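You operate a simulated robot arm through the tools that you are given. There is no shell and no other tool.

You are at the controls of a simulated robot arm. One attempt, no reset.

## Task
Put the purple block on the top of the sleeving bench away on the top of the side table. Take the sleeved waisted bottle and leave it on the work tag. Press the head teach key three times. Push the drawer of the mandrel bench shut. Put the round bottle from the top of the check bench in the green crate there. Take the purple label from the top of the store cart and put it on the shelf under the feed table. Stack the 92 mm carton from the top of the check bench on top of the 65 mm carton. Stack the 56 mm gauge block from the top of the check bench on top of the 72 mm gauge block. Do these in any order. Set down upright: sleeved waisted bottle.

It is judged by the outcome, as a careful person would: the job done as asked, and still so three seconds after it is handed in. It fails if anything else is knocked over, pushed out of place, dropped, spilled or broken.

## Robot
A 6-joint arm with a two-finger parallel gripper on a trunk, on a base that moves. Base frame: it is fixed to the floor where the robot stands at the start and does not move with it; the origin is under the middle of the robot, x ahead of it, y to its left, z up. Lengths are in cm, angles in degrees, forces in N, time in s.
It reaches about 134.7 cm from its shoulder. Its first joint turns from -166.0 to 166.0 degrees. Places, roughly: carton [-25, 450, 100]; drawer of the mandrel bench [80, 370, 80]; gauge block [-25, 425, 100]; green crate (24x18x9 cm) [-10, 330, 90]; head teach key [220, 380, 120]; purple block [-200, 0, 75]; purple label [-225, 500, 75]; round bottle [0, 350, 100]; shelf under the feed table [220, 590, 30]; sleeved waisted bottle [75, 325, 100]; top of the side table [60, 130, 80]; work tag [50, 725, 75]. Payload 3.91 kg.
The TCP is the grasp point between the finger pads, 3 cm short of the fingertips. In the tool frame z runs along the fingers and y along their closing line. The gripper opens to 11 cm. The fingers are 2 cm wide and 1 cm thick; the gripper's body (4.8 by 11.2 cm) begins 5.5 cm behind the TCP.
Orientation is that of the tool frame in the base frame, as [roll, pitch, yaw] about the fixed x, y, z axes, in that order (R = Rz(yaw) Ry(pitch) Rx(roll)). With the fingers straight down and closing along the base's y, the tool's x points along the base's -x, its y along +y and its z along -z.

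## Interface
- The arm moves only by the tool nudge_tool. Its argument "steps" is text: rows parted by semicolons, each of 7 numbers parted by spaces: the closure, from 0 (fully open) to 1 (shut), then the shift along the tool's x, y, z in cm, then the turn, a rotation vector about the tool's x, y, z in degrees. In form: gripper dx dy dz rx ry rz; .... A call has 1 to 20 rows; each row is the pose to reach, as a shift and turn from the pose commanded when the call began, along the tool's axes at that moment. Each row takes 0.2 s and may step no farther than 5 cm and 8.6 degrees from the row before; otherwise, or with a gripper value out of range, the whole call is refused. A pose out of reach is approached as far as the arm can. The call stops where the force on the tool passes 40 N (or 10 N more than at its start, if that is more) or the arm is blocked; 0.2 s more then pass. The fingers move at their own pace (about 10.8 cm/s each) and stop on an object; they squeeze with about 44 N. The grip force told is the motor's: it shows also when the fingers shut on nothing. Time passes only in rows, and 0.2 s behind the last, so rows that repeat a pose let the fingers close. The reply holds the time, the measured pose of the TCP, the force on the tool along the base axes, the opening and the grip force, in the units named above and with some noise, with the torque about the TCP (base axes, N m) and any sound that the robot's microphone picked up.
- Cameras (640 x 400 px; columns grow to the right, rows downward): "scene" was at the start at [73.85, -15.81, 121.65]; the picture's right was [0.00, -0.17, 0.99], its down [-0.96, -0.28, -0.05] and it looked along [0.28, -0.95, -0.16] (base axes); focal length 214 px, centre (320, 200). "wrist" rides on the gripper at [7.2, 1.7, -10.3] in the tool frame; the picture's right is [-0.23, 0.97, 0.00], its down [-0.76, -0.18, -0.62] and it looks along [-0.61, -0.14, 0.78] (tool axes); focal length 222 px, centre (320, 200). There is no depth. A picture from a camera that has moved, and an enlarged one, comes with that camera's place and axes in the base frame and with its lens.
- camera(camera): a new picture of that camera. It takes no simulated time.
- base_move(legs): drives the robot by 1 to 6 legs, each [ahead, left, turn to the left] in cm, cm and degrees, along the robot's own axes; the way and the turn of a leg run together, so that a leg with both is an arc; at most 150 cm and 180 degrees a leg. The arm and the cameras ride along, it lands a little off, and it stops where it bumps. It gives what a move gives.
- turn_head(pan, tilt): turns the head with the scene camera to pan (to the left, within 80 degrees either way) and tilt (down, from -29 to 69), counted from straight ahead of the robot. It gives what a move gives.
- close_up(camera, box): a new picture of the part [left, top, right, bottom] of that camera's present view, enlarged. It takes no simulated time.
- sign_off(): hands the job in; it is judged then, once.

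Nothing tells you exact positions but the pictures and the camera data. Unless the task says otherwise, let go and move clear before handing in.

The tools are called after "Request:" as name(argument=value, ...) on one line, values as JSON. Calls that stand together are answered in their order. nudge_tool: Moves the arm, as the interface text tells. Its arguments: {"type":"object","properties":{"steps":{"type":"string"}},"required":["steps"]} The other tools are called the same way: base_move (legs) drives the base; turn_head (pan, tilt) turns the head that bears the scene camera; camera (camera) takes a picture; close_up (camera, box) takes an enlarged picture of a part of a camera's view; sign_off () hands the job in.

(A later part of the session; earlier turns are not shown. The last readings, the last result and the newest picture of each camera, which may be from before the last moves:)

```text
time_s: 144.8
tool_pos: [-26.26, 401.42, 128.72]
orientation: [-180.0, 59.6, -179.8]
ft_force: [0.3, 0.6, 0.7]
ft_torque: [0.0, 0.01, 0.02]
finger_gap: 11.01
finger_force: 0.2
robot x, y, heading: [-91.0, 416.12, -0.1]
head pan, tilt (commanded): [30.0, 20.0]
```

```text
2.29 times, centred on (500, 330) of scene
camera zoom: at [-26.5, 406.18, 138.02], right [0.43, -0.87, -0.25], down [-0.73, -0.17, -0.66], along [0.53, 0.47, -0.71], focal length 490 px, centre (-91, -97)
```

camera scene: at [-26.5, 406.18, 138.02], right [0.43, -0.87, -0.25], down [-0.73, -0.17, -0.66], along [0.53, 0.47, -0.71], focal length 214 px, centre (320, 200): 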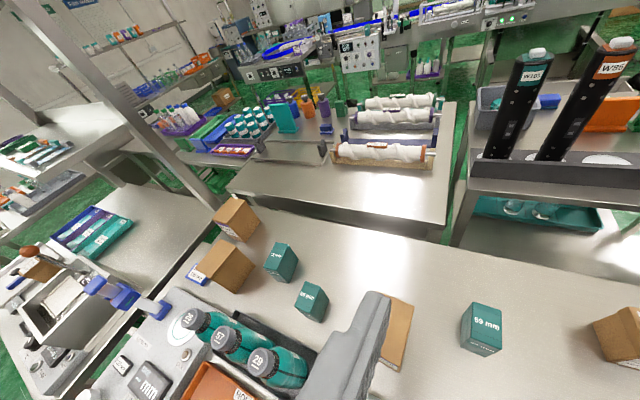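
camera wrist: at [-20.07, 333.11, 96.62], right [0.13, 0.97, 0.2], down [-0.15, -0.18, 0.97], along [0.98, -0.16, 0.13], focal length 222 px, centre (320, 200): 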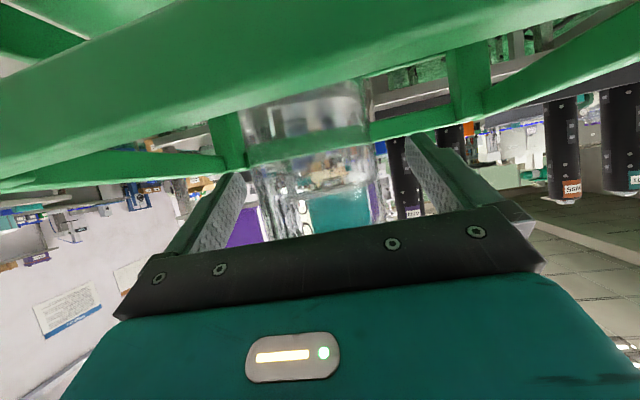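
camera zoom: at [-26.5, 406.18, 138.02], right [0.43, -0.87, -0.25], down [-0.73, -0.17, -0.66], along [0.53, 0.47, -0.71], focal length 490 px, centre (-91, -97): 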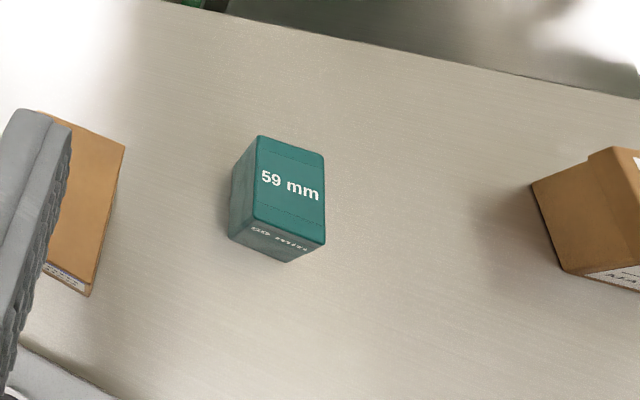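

I need to read the carton labels, which face the robot side. I'll shift the base left and pull the arm back to see the front faces.

Request:
base_move(legs=[[0, 28, 0]])

Request:
nudge_tool(steps="0 2.5 0 -4.3 0 0 0; 0 4.5 0 -7.7 0 0 0; 0 6.5 0 -11 0 0 0")

Request:
turn_head(pan=0, tilt=15)

Request:
camera(camera="scene")

```text
time_s: 146.8
tool_pos: [-26.24, 429.22, 128.71]
orientation: [-180.0, 59.5, -180.0]
ft_force: [-0.3, -0.2, 0.7]
ft_torque: [-0.03, -0.02, -0.01]
finger_gap: 10.98
finger_force: 0.0
robot x, y, heading: [-90.65, 444.43, -0.1]
head pan, tilt (commanded): [30.0, 20.0]
```

```text
time_s: 147.6
tool_pos: [-38.94, 429.26, 128.59]
orientation: [-180.0, 59.5, 180.0]
ft_force: [-0.5, -0.2, -0.3]
ft_torque: [0.04, 0.0, 0.03]
finger_gap: 10.99
finger_force: 0.0
robot x, y, heading: [-90.93, 443.96, -0.0]
head pan, tilt (commanded): [30.0, 20.0]
```

```text
time_s: 148.5
tool_pos: [-38.93, 429.31, 128.58]
orientation: [180.0, 59.5, -180.0]
ft_force: [-0.1, 0.5, -0.6]
ft_torque: [0.0, 0.01, 0.04]
finger_gap: 11.03
finger_force: 0.0
robot x, y, heading: [-90.78, 444.27, 0.0]
head pan, tilt (commanded): [0.0, 15.0]
```

```text
taken
camera scene: at [-37.64, 429.39, 138.07], right [0.0, -1.0, 0.0], down [-0.71, 0.0, -0.7], along [0.7, 0.0, -0.71], focal length 214 px, centre (320, 200)
```

scene: 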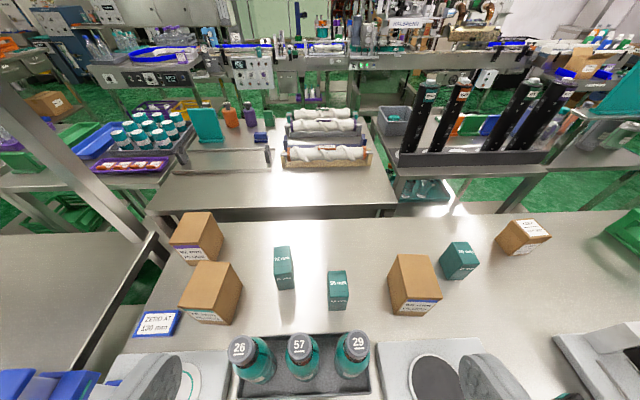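

Request:
close_up(camera="scene", box=[130, 200, 360, 345])

Request:
close_up(camera="scene", box=[310, 200, 560, 345])

```text
2.76 times, centred on (245, 272) of scene
camera zoom: at [-37.64, 429.39, 138.07], right [0.0, -1.0, 0.0], down [-0.71, 0.0, -0.7], along [0.7, 0.0, -0.71], focal length 592 px, centre (527, 0)
```

zoom: 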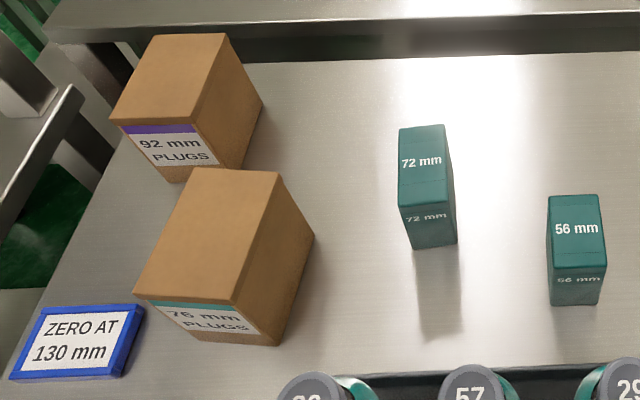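

```text
2.56 times, centred on (435, 272) of scene
camera zoom: at [-37.64, 429.39, 138.07], right [0.0, -1.0, 0.0], down [-0.71, 0.0, -0.7], along [0.7, 0.0, -0.71], focal length 549 px, centre (26, 14)
```

zoom: 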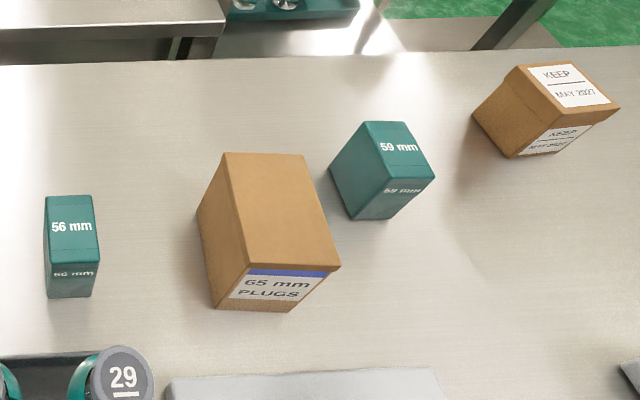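

I've identified them: 92 mm carton (purple strip), 76 mm carton, 65 mm carton (blue strip), and gauge blocks 72, 56 and 59 mm. I'll zoom in on the 92 mm carton and the two gauge blocks for accurate measuring.

Request:
close_up(camera="scene", box=[150, 200, 260, 290])

Request:
close_up(camera="scene", box=[260, 230, 370, 320])

Request:
close_up(camera="scene", box=[370, 240, 480, 330])

```text
4.44 times, centred on (205, 245) of scene
camera zoom: at [-37.64, 429.39, 138.07], right [0.0, -1.0, 0.0], down [-0.71, 0.0, -0.7], along [0.7, 0.0, -0.71], focal length 953 px, centre (831, 0)
```

zoom: 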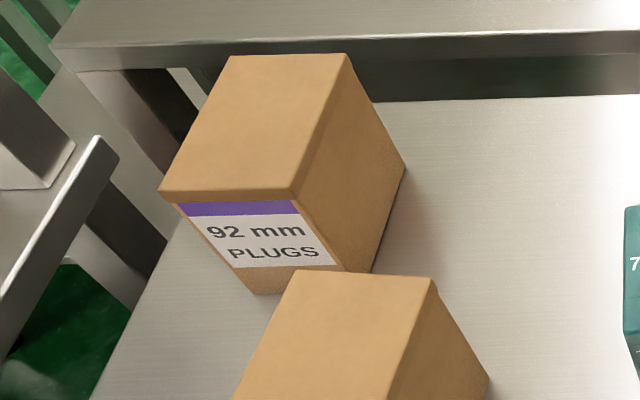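

```text
4.44 times, centred on (315, 275) of scene
camera zoom: at [-37.64, 429.39, 138.07], right [0.0, -1.0, 0.0], down [-0.71, 0.0, -0.7], along [0.7, 0.0, -0.71], focal length 953 px, centre (342, -133)
```

zoom: 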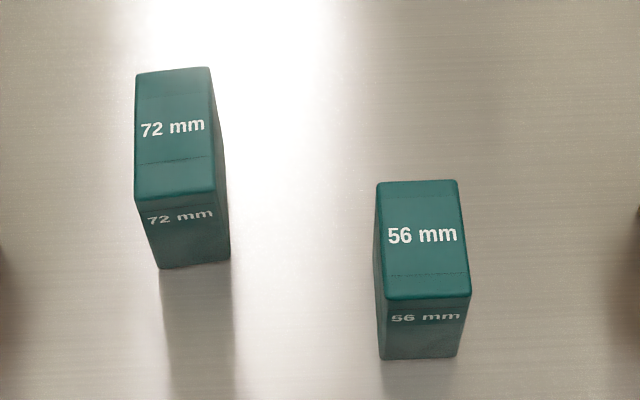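

```text
4.44 times, centred on (425, 285) of scene
camera zoom: at [-37.64, 429.39, 138.07], right [0.0, -1.0, 0.0], down [-0.71, 0.0, -0.7], along [0.7, 0.0, -0.71], focal length 953 px, centre (-147, -178)
```

zoom: 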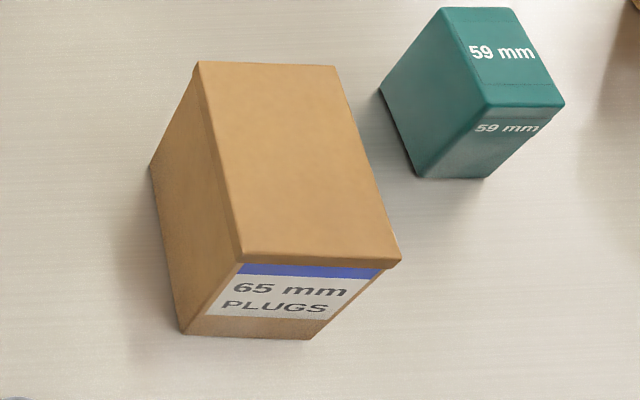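

Both cartons are about 9.5 × 6.9 × 10.5 cm: the 92 mm one is centred near (-5, 461) and the 65 mm one near (-17.8, 409). I'll bring the gripper vertical and move toward the 92 mm carton.

Request:
nudge_tool(steps="0 0.1 1.9 2.2 0 7.5 0; 0 0.2 3.8 4.5 0 15 0; 0 0.4 5.6 6.7 0 22.5 0; 0 0.5 7.5 9 0 30 0; 0 0.6 9.4 11.2 0 37.5 0; 0 0.8 11.2 13.5 0 45 0; 0 0.9 13.1 15.7 0 52.5 0; 0 1 15 18 0 59.5 0")

Request:
turn_head(pan=0, tilt=-20)

Request:
camera(camera="scene")

```text
time_s: 150.3
tool_pos: [-24.05, 444.3, 118.64]
orientation: [180.0, 0.2, 179.9]
ft_force: [-1.5, 0.0, 1.1]
ft_torque: [0.01, -0.06, 0.0]
finger_gap: 10.99
finger_force: 0.1
robot x, y, heading: [-90.95, 444.8, -0.1]
head pan, tilt (commanded): [0.0, 15.0]
```

```text
time_s: 151.3
tool_pos: [-23.9, 444.27, 118.67]
orientation: [179.9, 0.1, 179.9]
ft_force: [-0.2, -0.7, -0.5]
ft_torque: [0.0, -0.04, -0.01]
finger_gap: 10.98
finger_force: 0.0
robot x, y, heading: [-90.95, 444.88, -0.3]
head pan, tilt (commanded): [0.0, -20.0]
```

```text
taken
camera scene: at [-9.9, 444.37, 124.17], right [0.0, -1.0, 0.0], down [-0.94, 0.0, -0.34], along [0.34, 0.0, -0.94], focal length 214 px, centre (320, 200)
```

scene: 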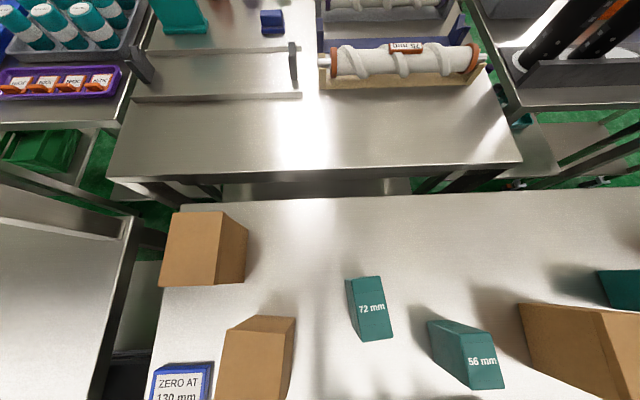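

I'll zoom in from this overhead view to refine each object's position.

Request:
close_up(camera="scene", box=[140, 190, 300, 300])

Request:
close_up(camera="scene", box=[320, 260, 520, 400])

```text
3.64 times, centred on (220, 245) of scene
camera zoom: at [-9.9, 444.37, 124.17], right [0.0, -1.0, 0.0], down [-0.94, 0.0, -0.34], along [0.34, 0.0, -0.94], focal length 780 px, centre (684, 36)
```

zoom: 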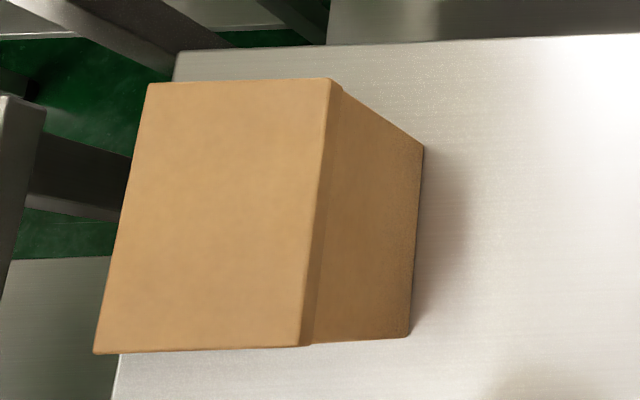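

```text
2.86 times, centred on (420, 330) of scene
camera zoom: at [-9.9, 444.37, 124.17], right [0.0, -1.0, 0.0], down [-0.94, 0.0, -0.34], along [0.34, 0.0, -0.94], focal length 613 px, centre (34, -171)
```

zoom: 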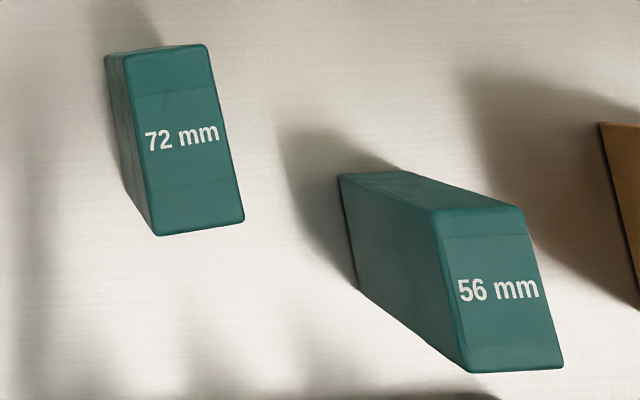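

From this view the 92 mm carton's centre is about (-6.2, 460.7) with its lid at z ≈ 96, and the bench is near z = 86. I'll move above the carton and check alignment.

Request:
nudge_tool(steps="0 -3 2.8 1.5 0 0 -0.5; 0 -6 5.5 3 0 0 -1; 0 -9 8.2 4.5 0 0 -1.5; 0 -12 11 6 0 0 -2; 0 -15 13.7 7.5 0 0 -2.5; 0 -17.7 16.4 8.6 0 0 -2.5")

Request:
turn_head(pan=0, tilt=30)

Request:
camera(camera="scene")

Request:
camera(camera="wrist")

```text
time_s: 152.7
tool_pos: [-6.42, 460.67, 110.26]
orientation: [179.9, 0.1, -177.6]
ft_force: [0.6, -1.0, 1.2]
ft_torque: [0.0, -0.06, -0.05]
finger_gap: 10.98
finger_force: 0.0
robot x, y, heading: [-90.77, 444.31, -0.4]
head pan, tilt (commanded): [0.0, -20.0]
```

```text
time_s: 153.9
tool_pos: [-6.27, 460.73, 110.05]
orientation: [180.0, 0.0, -177.4]
ft_force: [0.6, 0.4, -0.8]
ft_torque: [0.02, 0.04, -0.01]
finger_gap: 11.0
finger_force: 0.0
robot x, y, heading: [-90.78, 444.36, 0.1]
head pan, tilt (commanded): [0.0, 30.0]
```

```text
taken
camera scene: at [-0.09, 461.11, 114.26], right [0.04, -1.0, 0.0], down [-0.87, -0.04, 0.5], along [-0.5, -0.02, -0.87], focal length 214 px, centre (320, 200)
```

scene: 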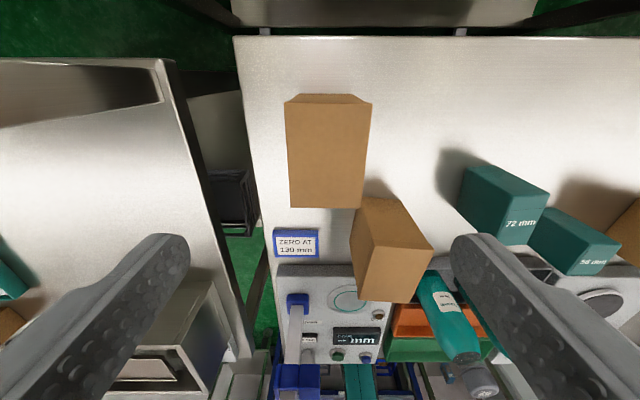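

```text
taken
camera wrist: at [-13.75, 462.13, 120.51], right [0.18, 0.98, 0.0], down [0.77, -0.14, 0.62], along [0.61, -0.11, -0.78], focal length 222 px, centre (320, 200)
```

wrist: 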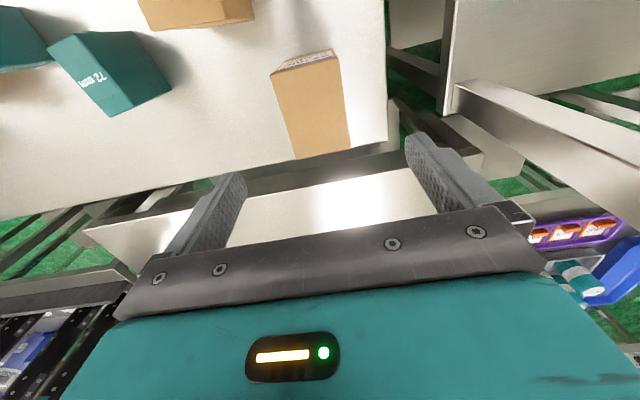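

Alignment is good; only a 0.6 cm correction is needed. I'll descend over the carton and close gently.

Request:
nudge_tool(steps="0 0.2 -0.6 3 0 0 0; 0 0.2 -0.6 6.5 0 0 0; 0 0.2 -0.6 10 0 0 0; 0 0.2 -0.6 13 0 0 0; 0 0.2 -0.6 15.5 0 0 0; 0 0.2 -0.6 17 0 0 0; 0 0.2 -0.6 17.6 0 0 0")

Request:
camera(camera="wrist")

```text
time_s: 155.5
tool_pos: [-6.57, 460.13, 92.45]
orientation: [180.0, -0.1, -177.5]
ft_force: [0.6, 0.6, 0.3]
ft_torque: [-0.04, 0.0, 0.02]
finger_gap: 11.01
finger_force: 0.1
robot x, y, heading: [-90.78, 444.22, -0.2]
head pan, tilt (commanded): [0.0, 30.0]
```

```text
taken
camera wrist: at [-13.87, 461.5, 102.89], right [0.18, 0.98, 0.0], down [0.77, -0.14, 0.62], along [0.61, -0.11, -0.78], focal length 222 px, centre (320, 200)
```

wrist: 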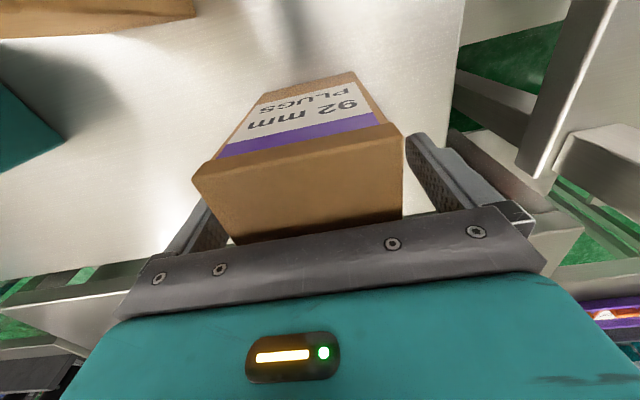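

The fingers straddle the carton nicely. I'll close and do a slow test lift.

Request:
nudge_tool(steps="1 0 0 0 0 0 0; 1 0 0 0 0 0 0; 1 0 0 0 0 0 0; 1 0 0 0 0 0 0")

Request:
nudge_tool(steps="1 0 0 -0.3 0 0 0; 1 0 0 -0.7 0 0 0; 1 0 0 -1.2 0 0 0; 1 0 0 -2 0 0 0; 1 0 0 -3 0 0 0")

Request:
camera(camera="wrist")

```text
time_s: 156.5
tool_pos: [-6.38, 460.03, 92.55]
orientation: [-179.9, 0.0, -177.5]
ft_force: [-1.3, -1.0, 0.4]
ft_torque: [-0.04, -0.1, 0.01]
finger_gap: 6.48
finger_force: 43.9
robot x, y, heading: [-90.61, 444.22, -0.2]
head pan, tilt (commanded): [0.0, 30.0]
```

```text
time_s: 157.7
tool_pos: [-6.34, 460.23, 95.42]
orientation: [179.9, -0.1, -177.5]
ft_force: [0.0, -0.2, -2.4]
ft_torque: [-0.04, -0.02, 0.0]
finger_gap: 6.47
finger_force: 44.1
robot x, y, heading: [-90.28, 444.18, -0.3]
head pan, tilt (commanded): [0.0, 30.0]
```

```text
taken
camera wrist: at [-13.8, 461.53, 105.85], right [0.18, 0.98, 0.0], down [0.77, -0.14, 0.62], along [0.61, -0.11, -0.78], focal length 222 px, centre (320, 200)
```

wrist: 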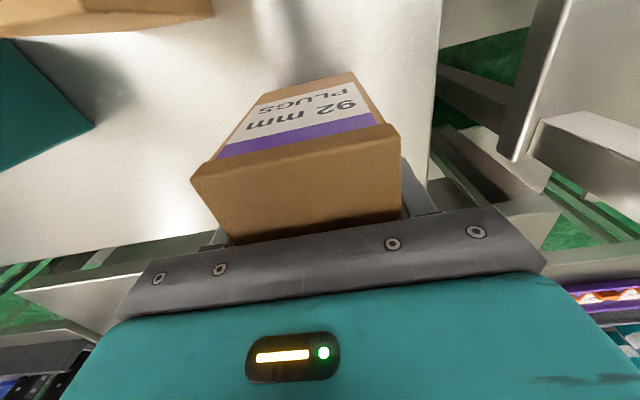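

The carton is held firmly. I'll raise it well above the other items.

Request:
nudge_tool(steps="1 0 0 -1 0 0 0; 1 0 0 -2.5 0 0 0; 1 0 0 -4.5 0 0 0; 1 0 0 -6.5 0 0 0; 1 0 0 -8.5 0 0 0; 1 0 0 -10.5 0 0 0; 1 0 0 -12.5 0 0 0; 1 0 0 -14 0 0 0; 1 0 0 -15 0 0 0")

Request:
nudge_tool(steps="1 0.3 -1 0 0 0 0; 1 1 -3 0 0 0 0.3; 1 1.7 -5.5 0 0 0 0.6; 1 2.5 -8.5 0 0 0 1; 1 3.3 -11.5 0 0 0 1.4; 1 4.1 -14.5 0 0 0 1.8; 1 4.9 -17.5 0 0 0 2.2; 1 5.7 -20.5 0 0 0 2.6; 1 6.5 -23.5 0 0 0 3; 1 7.3 -26.5 0 0 0 3.4; 1 8.1 -29.5 0 0 0 3.8; 1 8.9 -32.5 0 0 0 4.2; 1 9.7 -35.5 0 0 0 4.6; 1 10.5 -38.5 0 0 0 5; 1 11.3 -41.5 0 0 0 5.4; 1 12.1 -44 0 0 0 5.7; 1 12.8 -46.5 0 0 0 6; 1 13.4 -48.5 0 0 0 6; 1 13.8 -49.7 0 0 0 6; 1 13.95 -50.14 0 0 0 6")

Request:
turn_head(pan=0, tilt=10)

Request:
camera(camera="scene")

Request:
camera(camera="wrist")

```text
time_s: 159.7
tool_pos: [-6.44, 460.15, 110.57]
orientation: [180.0, 0.1, -177.5]
ft_force: [-0.2, -0.3, -2.3]
ft_torque: [0.02, 0.05, -0.01]
finger_gap: 6.47
finger_force: 44.1
robot x, y, heading: [-90.79, 444.32, -0.3]
head pan, tilt (commanded): [0.0, 30.0]
```

```text
time_s: 163.9
tool_pos: [-18.2, 409.37, 110.4]
orientation: [179.9, 0.0, 176.6]
ft_force: [-0.8, 0.2, -2.5]
ft_torque: [0.01, 0.01, -0.05]
finger_gap: 6.46
finger_force: 44.3
robot x, y, heading: [-90.91, 444.37, -0.2]
head pan, tilt (commanded): [0.0, 30.0]
```

```text
time_s: 164.7
tool_pos: [-18.17, 409.3, 110.52]
orientation: [-179.9, 0.0, 176.4]
ft_force: [-0.5, 1.0, -2.2]
ft_torque: [-0.01, 0.03, 0.01]
finger_gap: 6.5
finger_force: 44.3
robot x, y, heading: [-90.92, 444.24, 0.0]
head pan, tilt (commanded): [0.0, 10.0]
```

```text
taken
camera scene: at [-8.71, 408.93, 114.33], right [-0.06, -1.0, 0.0], down [-0.98, 0.06, 0.17], along [-0.17, 0.01, -0.98], focal length 214 px, centre (320, 200)
```

scene: 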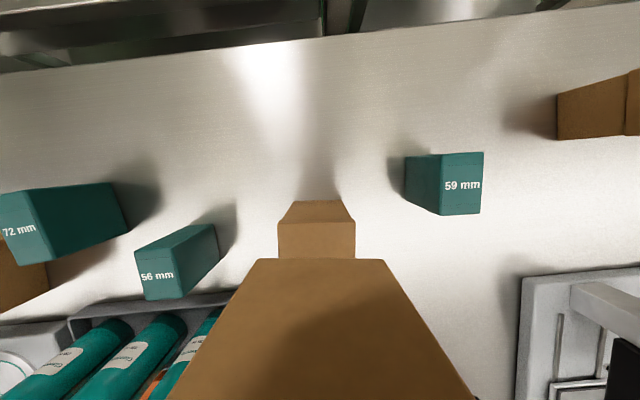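

```text
taken
camera wrist: at [-25.39, 411.54, 120.83], right [0.29, 0.96, 0.0], down [0.75, -0.22, 0.62], along [0.6, -0.18, -0.78], focal length 222 px, centre (320, 200)
```

wrist: 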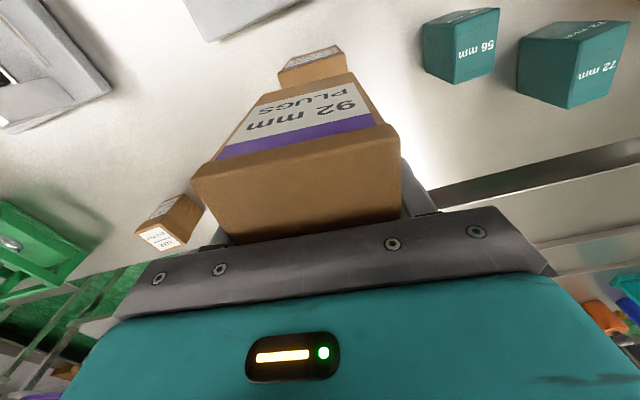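

The held carton lines up with the 65 mm carton to within half a centimetre. I'll correct 0.4 cm and lower it onto the stack.

Request:
nudge_tool(steps="1 0.15 0.4 0.5 0 0 0; 1 0.15 0.4 1.5 0 0 0; 1 0.15 0.4 3 0 0 0; 1 0.15 0.4 4.5 0 0 0; 1 0.15 0.4 5.5 0 0 0; 1 0.15 0.4 6 0 0 0")

Request:
camera(camera="scene")

Request:
camera(camera="wrist")

```text
time_s: 166.1
tool_pos: [-18.33, 409.83, 104.39]
orientation: [179.9, -0.1, 176.5]
ft_force: [0.6, 0.3, -2.4]
ft_torque: [0.0, 0.0, -0.02]
finger_gap: 6.49
finger_force: 43.7
robot x, y, heading: [-90.78, 444.4, -0.3]
head pan, tilt (commanded): [0.0, 10.0]
```

```text
taken
camera scene: at [-8.81, 409.34, 108.29], right [-0.06, -1.0, 0.0], down [-0.98, 0.06, 0.17], along [-0.17, 0.01, -0.98], focal length 214 px, centre (320, 200)
```

scene: 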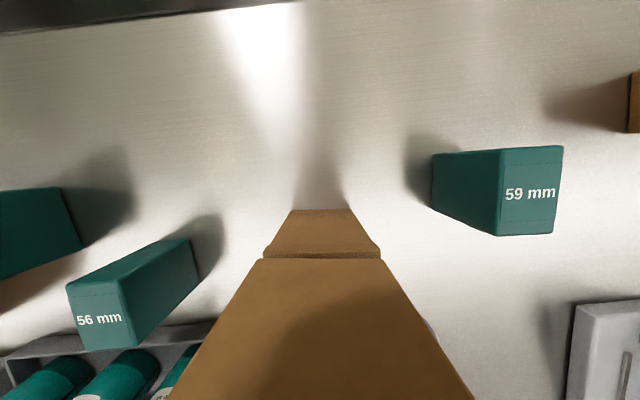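

```text
taken
camera wrist: at [-25.5, 411.95, 114.79], right [0.29, 0.96, 0.0], down [0.75, -0.22, 0.62], along [0.6, -0.18, -0.78], focal length 222 px, centre (320, 200)
```

wrist: 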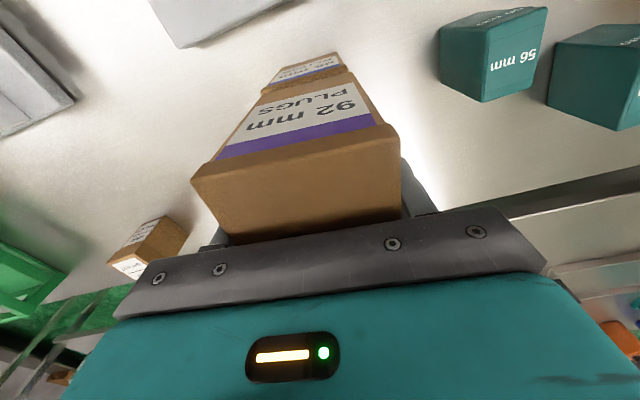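

Alignment is very good. I'll lower in small steps until contact.

Request:
nudge_tool(steps="1 0 0 0.4 0 0 0; 1 0 0 0.8 0 0 0")

Request:
nudge_tool(steps="1 0 0 0.2 0 0 0; 1 0 0 0.4 0 0 0")

Request:
nudge_tool(steps="1 0 0 0.2 0 0 0; 1 0 0 0.4 0 0 0")

```text
time_s: 166.7
tool_pos: [-18.27, 409.82, 103.69]
orientation: [179.9, 0.0, 176.5]
ft_force: [-0.8, -0.1, -2.6]
ft_torque: [-0.04, 0.01, 0.0]
finger_gap: 6.49
finger_force: 43.9
robot x, y, heading: [-90.78, 444.15, -0.2]
head pan, tilt (commanded): [0.0, 10.0]
```

```text
time_s: 167.3
tool_pos: [-18.38, 409.83, 103.56]
orientation: [-179.9, 0.3, 176.5]
ft_force: [9.9, -3.8, 30.4]
ft_torque: [-0.12, -0.07, 0.09]
finger_gap: 6.5
finger_force: 44.3
robot x, y, heading: [-91.02, 444.19, -0.4]
head pan, tilt (commanded): [0.0, 10.0]
```

```text
time_s: 167.7
tool_pos: [-18.34, 409.96, 103.48]
orientation: [-179.9, 0.3, 176.7]
ft_force: [0.9, 0.9, 6.5]
ft_torque: [0.37, 0.36, -0.06]
finger_gap: 6.49
finger_force: 43.9
robot x, y, heading: [-90.4, 444.3, -0.1]
head pan, tilt (commanded): [0.0, 10.0]
stopped in row 1: the force on the tool passed its limit at 45 N (the readings are from after the stop); the commanded pose is now the measured one
```

Contact made. I'll release and rise straight up.

Request:
nudge_tool(steps="1 0 0 -0.05 0 0 0; 0.3 0 0 -0.05 0 0 0; 0 0 0 -0.05 0 0 0; 0 0 0 -0.05 0 0 0")

Request:
nudge_tool(steps="0 0 0 -1 0 0 0; 0 0 0 -3 0 0 0; 0 0 0 -6 0 0 0; 0 0 0 -10 0 0 0; 0 0 0 -13 0 0 0")

Request:
turn_head(pan=0, tilt=5)

Request:
camera(camera="scene")

Request:
camera(camera="wrist")

```text
time_s: 168.7
tool_pos: [-18.29, 409.81, 103.53]
orientation: [-180.0, 0.2, 176.4]
ft_force: [0.0, -1.0, 0.1]
ft_torque: [0.0, 0.02, 0.0]
finger_gap: 11.01
finger_force: 0.0
robot x, y, heading: [-90.67, 444.32, -0.2]
head pan, tilt (commanded): [0.0, 10.0]
```

```text
time_s: 169.8
tool_pos: [-18.34, 409.93, 116.48]
orientation: [-179.9, 0.3, 176.5]
ft_force: [0.2, -0.4, 0.2]
ft_torque: [0.02, 0.0, 0.01]
finger_gap: 11.01
finger_force: 0.1
robot x, y, heading: [-90.81, 444.23, -0.0]
head pan, tilt (commanded): [0.0, 10.0]
```

```text
time_s: 170.5
tool_pos: [-18.32, 409.89, 116.53]
orientation: [-180.0, 0.3, 176.5]
ft_force: [-0.3, -0.5, 0.3]
ft_torque: [0.0, 0.02, 0.03]
finger_gap: 11.01
finger_force: 0.1
robot x, y, heading: [-90.79, 444.45, -0.3]
head pan, tilt (commanded): [0.0, 5.0]
```

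```text
taken
camera scene: at [-8.04, 409.35, 120.51], right [-0.06, -1.0, 0.0], down [-0.99, 0.06, 0.08], along [-0.08, 0.0, -1.0], focal length 214 px, centre (320, 200)
```

scene: 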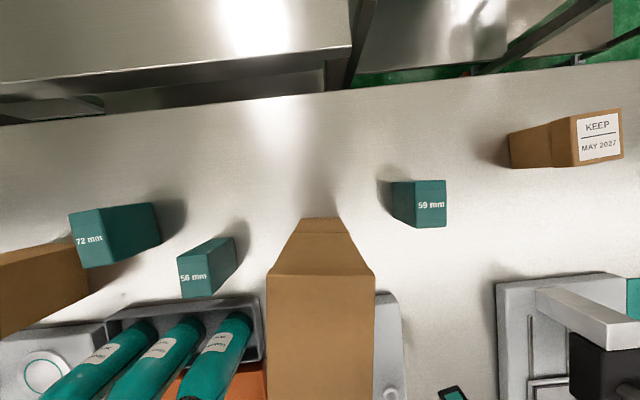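

```text
taken
camera wrist: at [-25.56, 412.03, 126.82], right [0.29, 0.96, 0.0], down [0.75, -0.22, 0.63], along [0.6, -0.18, -0.78], focal length 222 px, centre (320, 200)
```

wrist: 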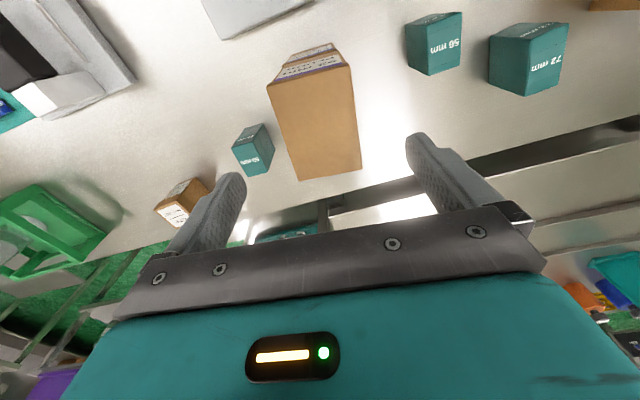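

The 92 mm carton sits squarely on the 65 mm carton. Next I'll move above the 56 mm gauge block.

Request:
nudge_tool(steps="0.3 0.4 4 0 0 0.1 -1; 0.3 0.8 8 0 0 0.2 -2; 0.3 1.2 12 0 0 0.3 -3.5; 0.3 1.5 15.4 0 0 0.3 -5; 0.3 1.5 15.4 4 0 0.3 -5; 0.3 1.5 15.4 8 0 0.3 -5")

Request:
turn_head(pan=0, tilt=25)

Request:
camera(camera="scene")

Request:
camera(camera="wrist")

```text
time_s: 171.9
tool_pos: [-18.92, 425.32, 108.4]
orientation: [-179.9, 0.0, -178.4]
ft_force: [-0.2, -0.9, 0.0]
ft_torque: [-0.01, -0.03, -0.01]
finger_gap: 7.69
finger_force: 0.1
robot x, y, heading: [-90.5, 444.24, -0.2]
head pan, tilt (commanded): [0.0, 5.0]
```

```text
time_s: 172.7
tool_pos: [-18.86, 425.3, 108.46]
orientation: [-179.9, 0.0, -178.5]
ft_force: [-0.3, -0.3, -0.4]
ft_torque: [0.0, -0.03, -0.01]
finger_gap: 7.7
finger_force: 0.0
robot x, y, heading: [-90.86, 444.26, -0.4]
head pan, tilt (commanded): [0.0, 25.0]
```

```text
taken
camera scene: at [-11.81, 425.65, 112.43], right [0.03, -1.0, 0.0], down [-0.91, -0.02, 0.42], along [-0.42, -0.01, -0.91], focal length 214 px, centre (320, 200)
```

scene: 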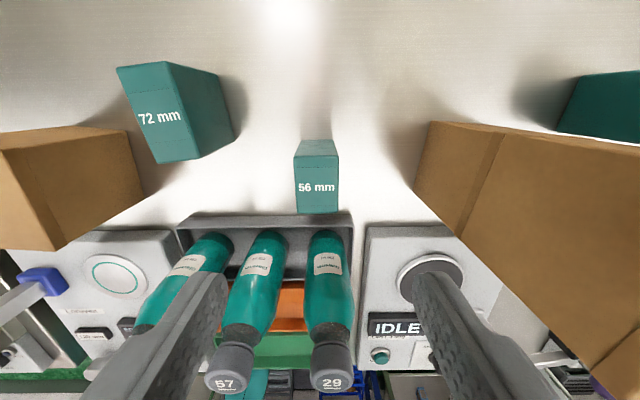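

```text
taken
camera wrist: at [-26.23, 426.89, 118.86], right [0.2, 0.98, 0.0], down [0.77, -0.16, 0.62], along [0.61, -0.13, -0.78], focal length 222 px, centre (320, 200)
```

wrist: 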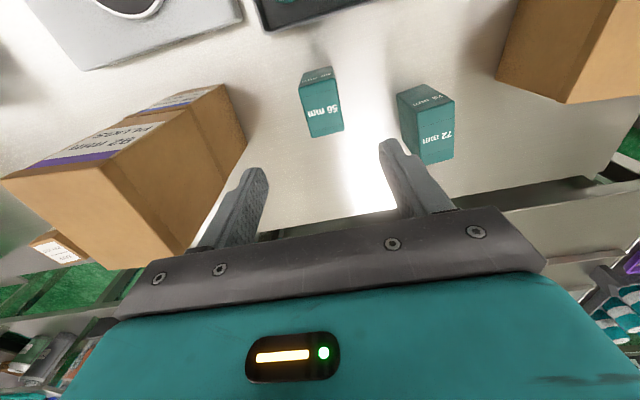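

The block is centred to within 0.4 cm. I'll descend, close on it, and make a slow test lift.

Request:
nudge_tool(steps="0.3 0.1 0.4 4 0 0 0; 0.3 0.1 0.4 8 0 0 0; 0.3 0.1 0.4 12 0 0 0; 0.3 0.1 0.4 15 0 0 0; 0.3 0.1 0.4 17 0 0 0; 1 0.1 0.4 17 0 0 0; 1 0.1 0.4 17 0 0 0; 1 0.1 0.4 17 0 0 0; 1 0.1 0.4 17 0 0 0")

Request:
nudge_tool(steps="1 0 0 -0.3 0 0 0; 1 0 0 -0.7 0 0 0; 1 0 0 -1.2 0 0 0; 1 0 0 -2 0 0 0; 1 0 0 -3 0 0 0")

Request:
camera(camera="wrist")

```text
time_s: 174.7
tool_pos: [-19.13, 425.64, 91.46]
orientation: [-179.9, 0.0, -178.5]
ft_force: [0.0, -0.3, 3.1]
ft_torque: [0.12, -0.1, 0.0]
finger_gap: 3.99
finger_force: 43.8
robot x, y, heading: [-90.64, 444.28, -0.2]
head pan, tilt (commanded): [0.0, 25.0]
```

```text
time_s: 175.9
tool_pos: [-19.16, 425.63, 94.43]
orientation: [-179.9, -0.1, -178.4]
ft_force: [-0.2, 1.0, -2.7]
ft_torque: [-0.03, 0.02, -0.02]
finger_gap: 3.99
finger_force: 43.6
robot x, y, heading: [-90.98, 444.24, 0.1]
head pan, tilt (commanded): [0.0, 25.0]
```

```text
taken
camera wrist: at [-26.4, 427.15, 104.85], right [0.2, 0.98, 0.0], down [0.77, -0.16, 0.62], along [0.61, -0.13, -0.78], focal length 222 px, centre (320, 200)
```

wrist: 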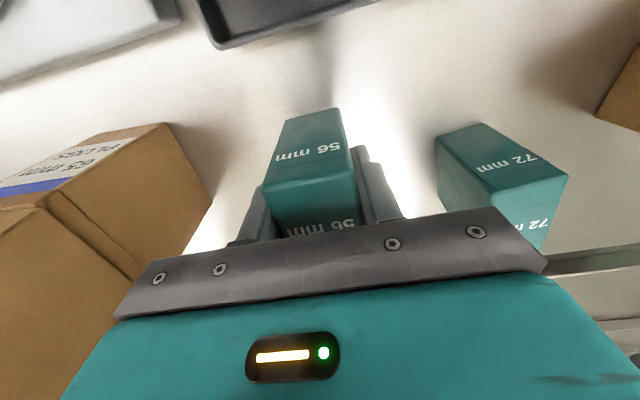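

Held (4.0 cm gap). I'll raise it and carry it over the 72 mm block, turning to match its angle.

Request:
nudge_tool(steps="1 0 0 -1 0 0 0; 1 0 0 -2.5 0 0 0; 1 0 0 -4.5 0 0 0; 1 0 0 -6.5 0 0 0; 1 0 0 -8.5 0 0 0; 1 0 0 -10.5 0 0 0; 1 0 0 -11.6 0 0 0; 1 -0.5 1 -11.6 0 0 -0.5; 1 -1.4 2.8 -11.6 0 0 -1.4; 1 -2.3 4.6 -11.6 0 0 -2.4; 1 -3.2 6.4 -11.6 0 0 -3.4; 1 -4.1 8.2 -11.6 0 0 -4.4; 1 -5 10 -11.6 0 0 -5.4; 1 -5.7 11.5 -11.6 0 0 -6.2; 1 -6.1 12.3 -11.6 0 0 -6.5")

Request:
camera(camera="wrist")

Request:
turn_head(pan=0, tilt=20)

Request:
camera(camera="scene")

```text
time_s: 179.1
tool_pos: [-13.27, 438.21, 106.0]
orientation: [-179.8, 0.0, -171.9]
ft_force: [-0.3, 0.0, -2.3]
ft_torque: [0.03, 0.01, 0.02]
finger_gap: 3.98
finger_force: 43.9
robot x, y, heading: [-90.96, 444.41, -0.1]
head pan, tilt (commanded): [0.0, 25.0]
```

```text
taken
camera wrist: at [-20.73, 438.92, 116.39], right [0.09, 1.0, 0.0], down [0.78, -0.07, 0.62], along [0.62, -0.06, -0.78], focal length 222 px, centre (320, 200)
```

wrist: 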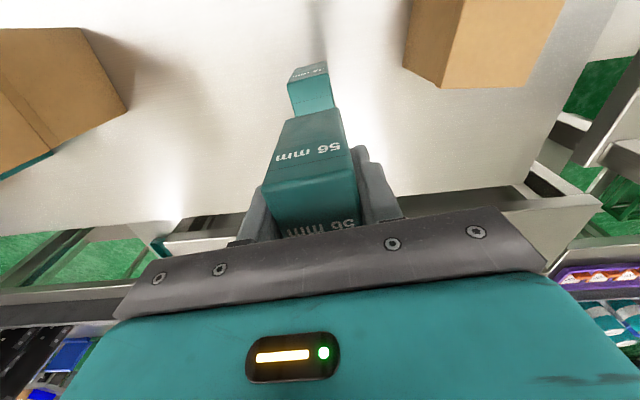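

```text
time_s: 179.8
tool_pos: [-13.23, 438.16, 106.09]
orientation: [-179.9, -0.1, -172.0]
ft_force: [0.1, -0.6, -2.3]
ft_torque: [0.0, 0.03, 0.0]
finger_gap: 3.96
finger_force: 44.1
robot x, y, heading: [-91.04, 444.47, -0.2]
head pan, tilt (commanded): [0.0, 20.0]
```

```text
taken
camera scene: at [-5.47, 439.4, 109.88], right [0.14, -0.99, 0.0], down [-0.93, -0.13, 0.34], along [-0.34, -0.05, -0.94], focal length 214 px, centre (320, 200)
```

scene: 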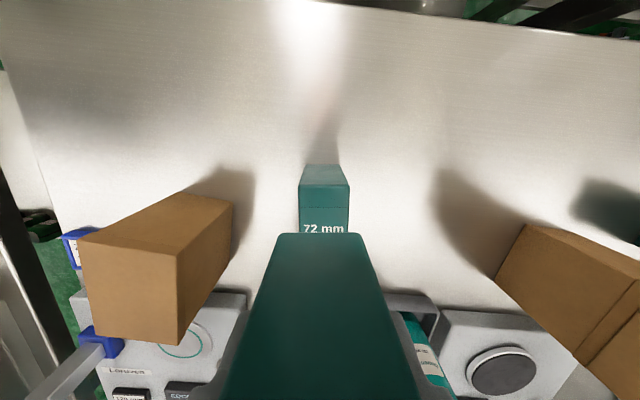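

I'll zoom to check how the held block lines up with the 72 mm block.

Request:
close_up(camera="scene", box=[250, 150, 410, 260])

Request:
close_up(camera="wrist", box=[240, 50, 400, 160])

```text
3.64 times, centred on (330, 205) of scene
camera zoom: at [-5.47, 439.4, 109.88], right [0.14, -0.99, 0.0], down [-0.93, -0.13, 0.34], along [-0.34, -0.05, -0.94], focal length 780 px, centre (284, 182)
```

zoom: 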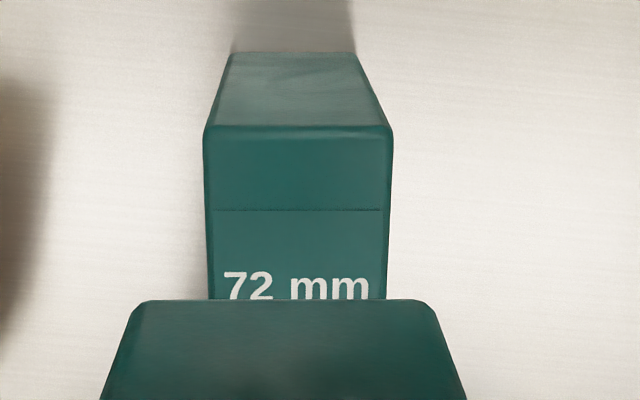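

```text
3.64 times, centred on (320, 105) of wrist
camera zoom: at [-20.74, 438.91, 116.41], right [0.09, 1.0, 0.0], down [0.78, -0.07, 0.62], along [0.62, -0.06, -0.78], focal length 808 px, centre (320, 546)
```

zoom: 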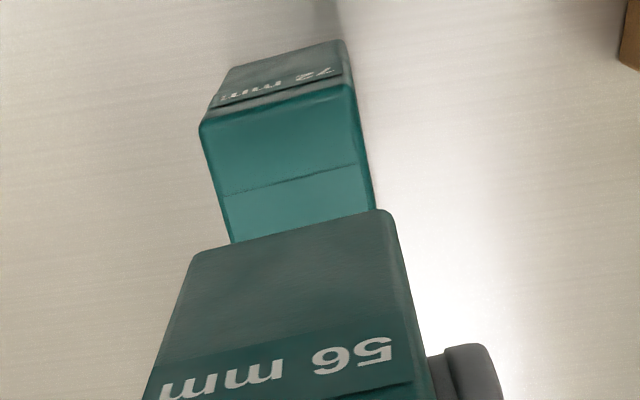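

Fore-aft and angle match; only a 0.3 cm sideways correction is needed. I'll lower the block onto the 72 mm one.

Request:
nudge_tool(steps="1 0 -0.3 0.5 0 0 0; 1 0 -0.3 1.5 0 0 0; 1 0 -0.3 3 0 0 0; 1 0 -0.3 4 0 0 0; 1 0 -0.3 4.6 0 0 0")

Request:
close_up(camera="scene", box=[250, 150, 410, 260])

Request:
nudge_tool(steps="1 0 0 0.3 0 0 0; 1 0 0 0.6 0 0 0")

```text
time_s: 181.0
tool_pos: [-13.26, 437.75, 101.45]
orientation: [-179.9, 0.0, -172.1]
ft_force: [-0.3, 0.0, -2.0]
ft_torque: [-0.03, 0.03, 0.03]
finger_gap: 3.99
finger_force: 43.4
robot x, y, heading: [-90.64, 444.19, -0.3]
head pan, tilt (commanded): [0.0, 20.0]
```

```text
3.64 times, centred on (330, 205) of scene
camera zoom: at [-5.45, 439.05, 105.3], right [0.14, -0.99, 0.0], down [-0.93, -0.13, 0.34], along [-0.34, -0.05, -0.94], focal length 780 px, centre (284, 182)
```

zoom: 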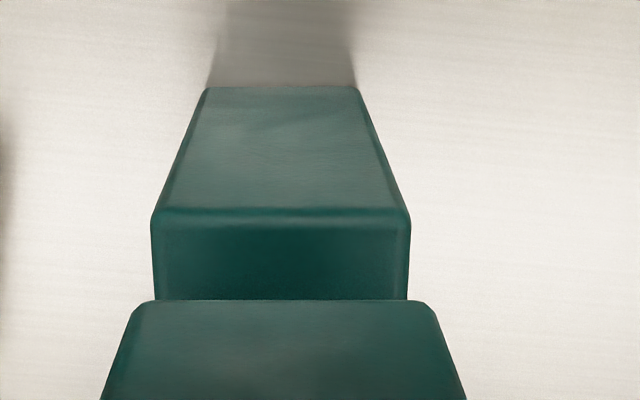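

```text
time_s: 181.6
tool_pos: [-13.19, 437.97, 100.89]
orientation: [-179.9, 0.0, -172.0]
ft_force: [-0.1, -0.4, -2.3]
ft_torque: [-0.02, 0.0, 0.0]
finger_gap: 4.0
finger_force: 44.2
robot x, y, heading: [-90.48, 444.7, -0.2]
head pan, tilt (commanded): [0.0, 20.0]
```

Well aligned. I'll continue lowering in small steps until contact.

Request:
nudge_tool(steps="1 0 0 0.2 0 0 0; 1 0 0 0.4 0 0 0")

Request:
nudge_tool(steps="1 0 0 0.2 0 0 0; 1 0 0 0.4 0 0 0")

Request:
nudge_tool(steps="1 0 0 0.2 0 0 0; 1 0 0 0.4 0 0 0")

```text
time_s: 182.2
tool_pos: [-13.18, 437.79, 100.5]
orientation: [-180.0, 0.0, -172.1]
ft_force: [0.0, -0.1, -2.0]
ft_torque: [-0.02, 0.04, -0.03]
finger_gap: 3.97
finger_force: 44.0
robot x, y, heading: [-90.64, 444.75, -0.2]
head pan, tilt (commanded): [0.0, 20.0]
```

```text
time_s: 182.8
tool_pos: [-13.22, 437.87, 100.0]
orientation: [-179.8, 0.0, -172.0]
ft_force: [0.1, 0.3, -2.4]
ft_torque: [-0.01, -0.01, -0.02]
finger_gap: 4.01
finger_force: 43.9
robot x, y, heading: [-90.68, 444.27, -0.2]
head pan, tilt (commanded): [0.0, 20.0]
```

```text
time_s: 183.4
tool_pos: [-13.22, 437.94, 100.0]
orientation: [-179.8, 0.2, -172.0]
ft_force: [8.4, 0.5, 31.4]
ft_torque: [0.04, 0.14, 0.04]
finger_gap: 4.0
finger_force: 44.1
robot x, y, heading: [-90.76, 444.19, -0.2]
head pan, tilt (commanded): [0.0, 20.0]
```

Contact at z = 100. I'll ease off, release, and rise.

Request:
nudge_tool(steps="1 0 0 -0.35 0 0 0; 0.5 0 0 -0.35 0 0 0; 0.3 0 0 -0.35 0 0 0; 0.3 0 0 -0.35 0 0 0")

Request:
nudge_tool(steps="0.3 0 0 -1 0 0 0; 0.3 0 0 -3 0 0 0; 0.3 0 0 -6 0 0 0; 0.3 0 0 -10 0 0 0; 0.3 0 0 -14 0 0 0; 0.3 3 0 -17 0 0 0; 0.3 7 0 -19 0 0 0; 0.3 11 0 -21 0 0 0")

Request:
turn_head(pan=0, tilt=-10)

Request:
camera(camera="scene")

```text
time_s: 184.4
tool_pos: [-13.3, 437.85, 100.08]
orientation: [-180.0, 0.0, -171.9]
ft_force: [-0.2, -0.2, -0.3]
ft_torque: [-0.02, 0.0, -0.03]
finger_gap: 7.7
finger_force: 0.0
robot x, y, heading: [-90.76, 444.55, -0.1]
head pan, tilt (commanded): [0.0, 20.0]
```

```text
time_s: 186.2
tool_pos: [-24.07, 436.27, 120.93]
orientation: [-179.9, -0.1, -172.0]
ft_force: [0.2, -0.7, -0.5]
ft_torque: [0.02, 0.07, 0.03]
finger_gap: 7.69
finger_force: 0.1
robot x, y, heading: [-90.51, 444.36, -0.3]
head pan, tilt (commanded): [0.0, 20.0]
```

```text
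time_s: 187.2
tool_pos: [-24.1, 436.27, 121.06]
orientation: [-179.9, 0.1, -171.9]
ft_force: [0.1, -0.8, -0.4]
ft_torque: [0.0, 0.0, 0.0]
finger_gap: 7.71
finger_force: 0.2
robot x, y, heading: [-90.79, 444.24, -0.2]
head pan, tilt (commanded): [0.0, -10.0]
```

```text
taken
camera scene: at [-11.6, 438.16, 125.69], right [0.14, -0.99, 0.0], down [-0.98, -0.14, -0.17], along [0.17, 0.02, -0.98], focal length 214 px, centre (320, 200)
```

scene: 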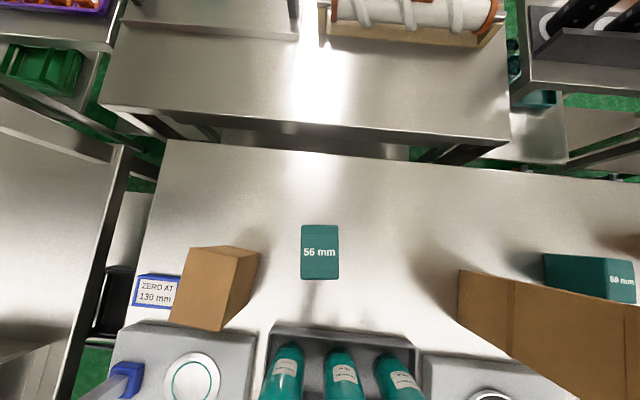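

The 56 mm gauge block now rests squarely on the 72 mm one. Next is the purple label on the store cart, so I'll tilt the gripper up to look ahead, back away, and turn around clockwise.

Request:
nudge_tool(steps="0 2.5 0 -1 0 -7.5 1; 0 5 0 -2 0 -15 2; 0 7.5 0 -3 0 -22.5 3; 0 10 0 -4 0 -30 4; 0 12.5 0 -5 0 -37.5 4; 0 15 0 -6 0 -45 4; 0 17.5 0 -7 0 -52.5 4; 0 20 0 -8 0 -60 4")

Request:
base_move(legs=[[-25, 0, 0], [0, 0, -90]])

Request:
turn_head(pan=-60, tilt=0)

Request:
camera(camera="scene")

```text
time_s: 188.9
tool_pos: [-43.85, 433.55, 129.06]
orientation: [176.2, 60.0, -178.5]
ft_force: [0.8, -0.5, -0.3]
ft_torque: [0.05, 0.02, 0.04]
finger_gap: 10.98
finger_force: 0.0
robot x, y, heading: [-90.66, 444.49, -0.2]
head pan, tilt (commanded): [0.0, -10.0]
```

```text
time_s: 194.6
tool_pos: [-127.34, 397.68, 129.04]
orientation: [176.4, 59.9, 90.9]
ft_force: [0.4, -0.3, -0.8]
ft_torque: [0.02, 0.05, -0.03]
finger_gap: 10.99
finger_force: 0.1
robot x, y, heading: [-116.3, 444.43, -91.0]
head pan, tilt (commanded): [0.0, -10.0]
```

```text
time_s: 195.9
tool_pos: [-127.21, 397.68, 129.02]
orientation: [176.4, 59.8, 90.9]
ft_force: [-0.1, -0.5, -0.9]
ft_torque: [-0.01, 0.0, -0.02]
finger_gap: 11.0
finger_force: 0.0
robot x, y, heading: [-116.09, 444.66, -90.9]
head pan, tilt (commanded): [-60.0, 0.0]
```

```text
taken
camera scene: at [-135.5, 399.08, 142.73], right [-0.57, 0.71, 0.42], down [-0.01, 0.5, -0.87], along [-0.82, -0.49, -0.28], focal length 214 px, centre (320, 200)
```

scene: 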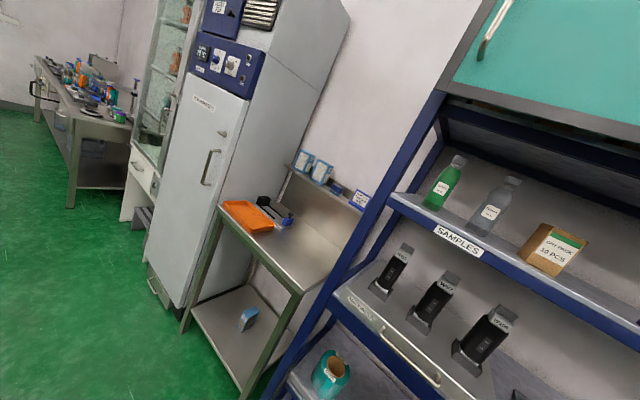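

The blue rack is right of here; the cart should be further along. I'll turn the rest of the way and look.

Request:
base_move(legs=[[0, 0, -90]])

Request:
turn_head(pan=-40, tilt=10)

Request:
camera(camera="scene")

```text
time_s: 200.2
tool_pos: [-162.56, 455.79, 129.01]
orientation: [176.3, 59.9, 0.8]
ft_force: [0.2, 0.7, 0.5]
ft_torque: [0.01, -0.01, 0.0]
finger_gap: 10.97
finger_force: 0.2
robot x, y, heading: [-115.9, 444.57, 179.0]
head pan, tilt (commanded): [-60.0, 0.0]
```

```text
time_s: 201.0
tool_pos: [-162.67, 455.71, 129.04]
orientation: [176.4, 59.9, 0.9]
ft_force: [-0.6, -0.6, -0.5]
ft_torque: [-0.02, -0.01, -0.01]
finger_gap: 10.99
finger_force: 0.0
robot x, y, heading: [-115.79, 444.18, 179.3]
head pan, tilt (commanded): [-40.0, 10.0]
```

```text
taken
camera scene: at [-162.58, 462.18, 140.1], right [0.5, 0.81, 0.3], down [0.62, -0.09, -0.78], along [-0.61, 0.58, -0.55], focal length 214 px, centre (320, 200)
```

scene: 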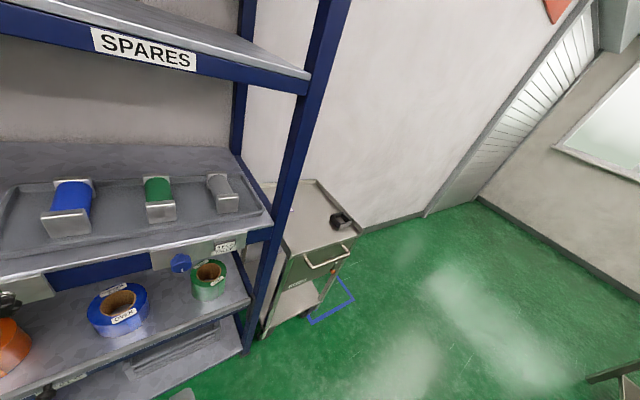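

The cart is just beyond the rack's end post. I'll slide the base sideways by 60 cm to face the cart.

Request:
base_move(legs=[[0, -60, 0]])

Request:
turn_head(pan=0, tilt=5)

Request:
camera(camera="scene")

```text
time_s: 204.4
tool_pos: [-161.77, 515.69, 129.05]
orientation: [176.4, 59.8, 1.0]
ft_force: [-1.1, 0.7, 0.0]
ft_torque: [-0.04, -0.01, -0.02]
finger_gap: 11.0
finger_force: 0.1
robot x, y, heading: [-115.2, 504.56, 179.4]
head pan, tilt (commanded): [-40.0, 10.0]
```

```text
time_s: 205.4
tool_pos: [-161.9, 515.78, 128.97]
orientation: [176.4, 59.9, 1.0]
ft_force: [0.1, -0.4, -0.4]
ft_torque: [-0.02, 0.03, -0.03]
finger_gap: 11.0
finger_force: 0.1
robot x, y, heading: [-114.94, 504.3, 179.1]
head pan, tilt (commanded): [0.0, 5.0]
```

```text
taken
camera scene: at [-163.53, 516.04, 139.95], right [-0.07, 1.0, -0.03], down [0.57, 0.02, -0.82], along [-0.82, -0.08, -0.57], focal length 214 px, centre (320, 200)
```

scene: 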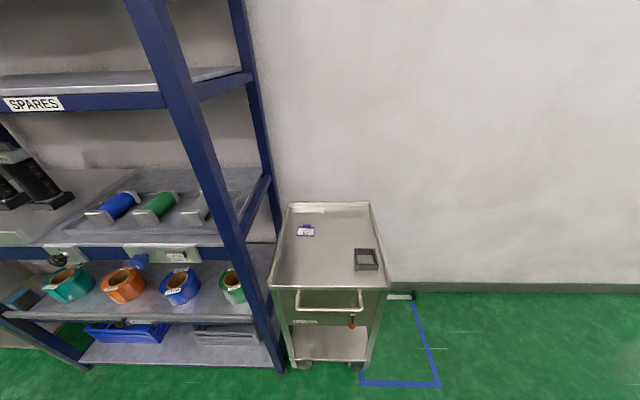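

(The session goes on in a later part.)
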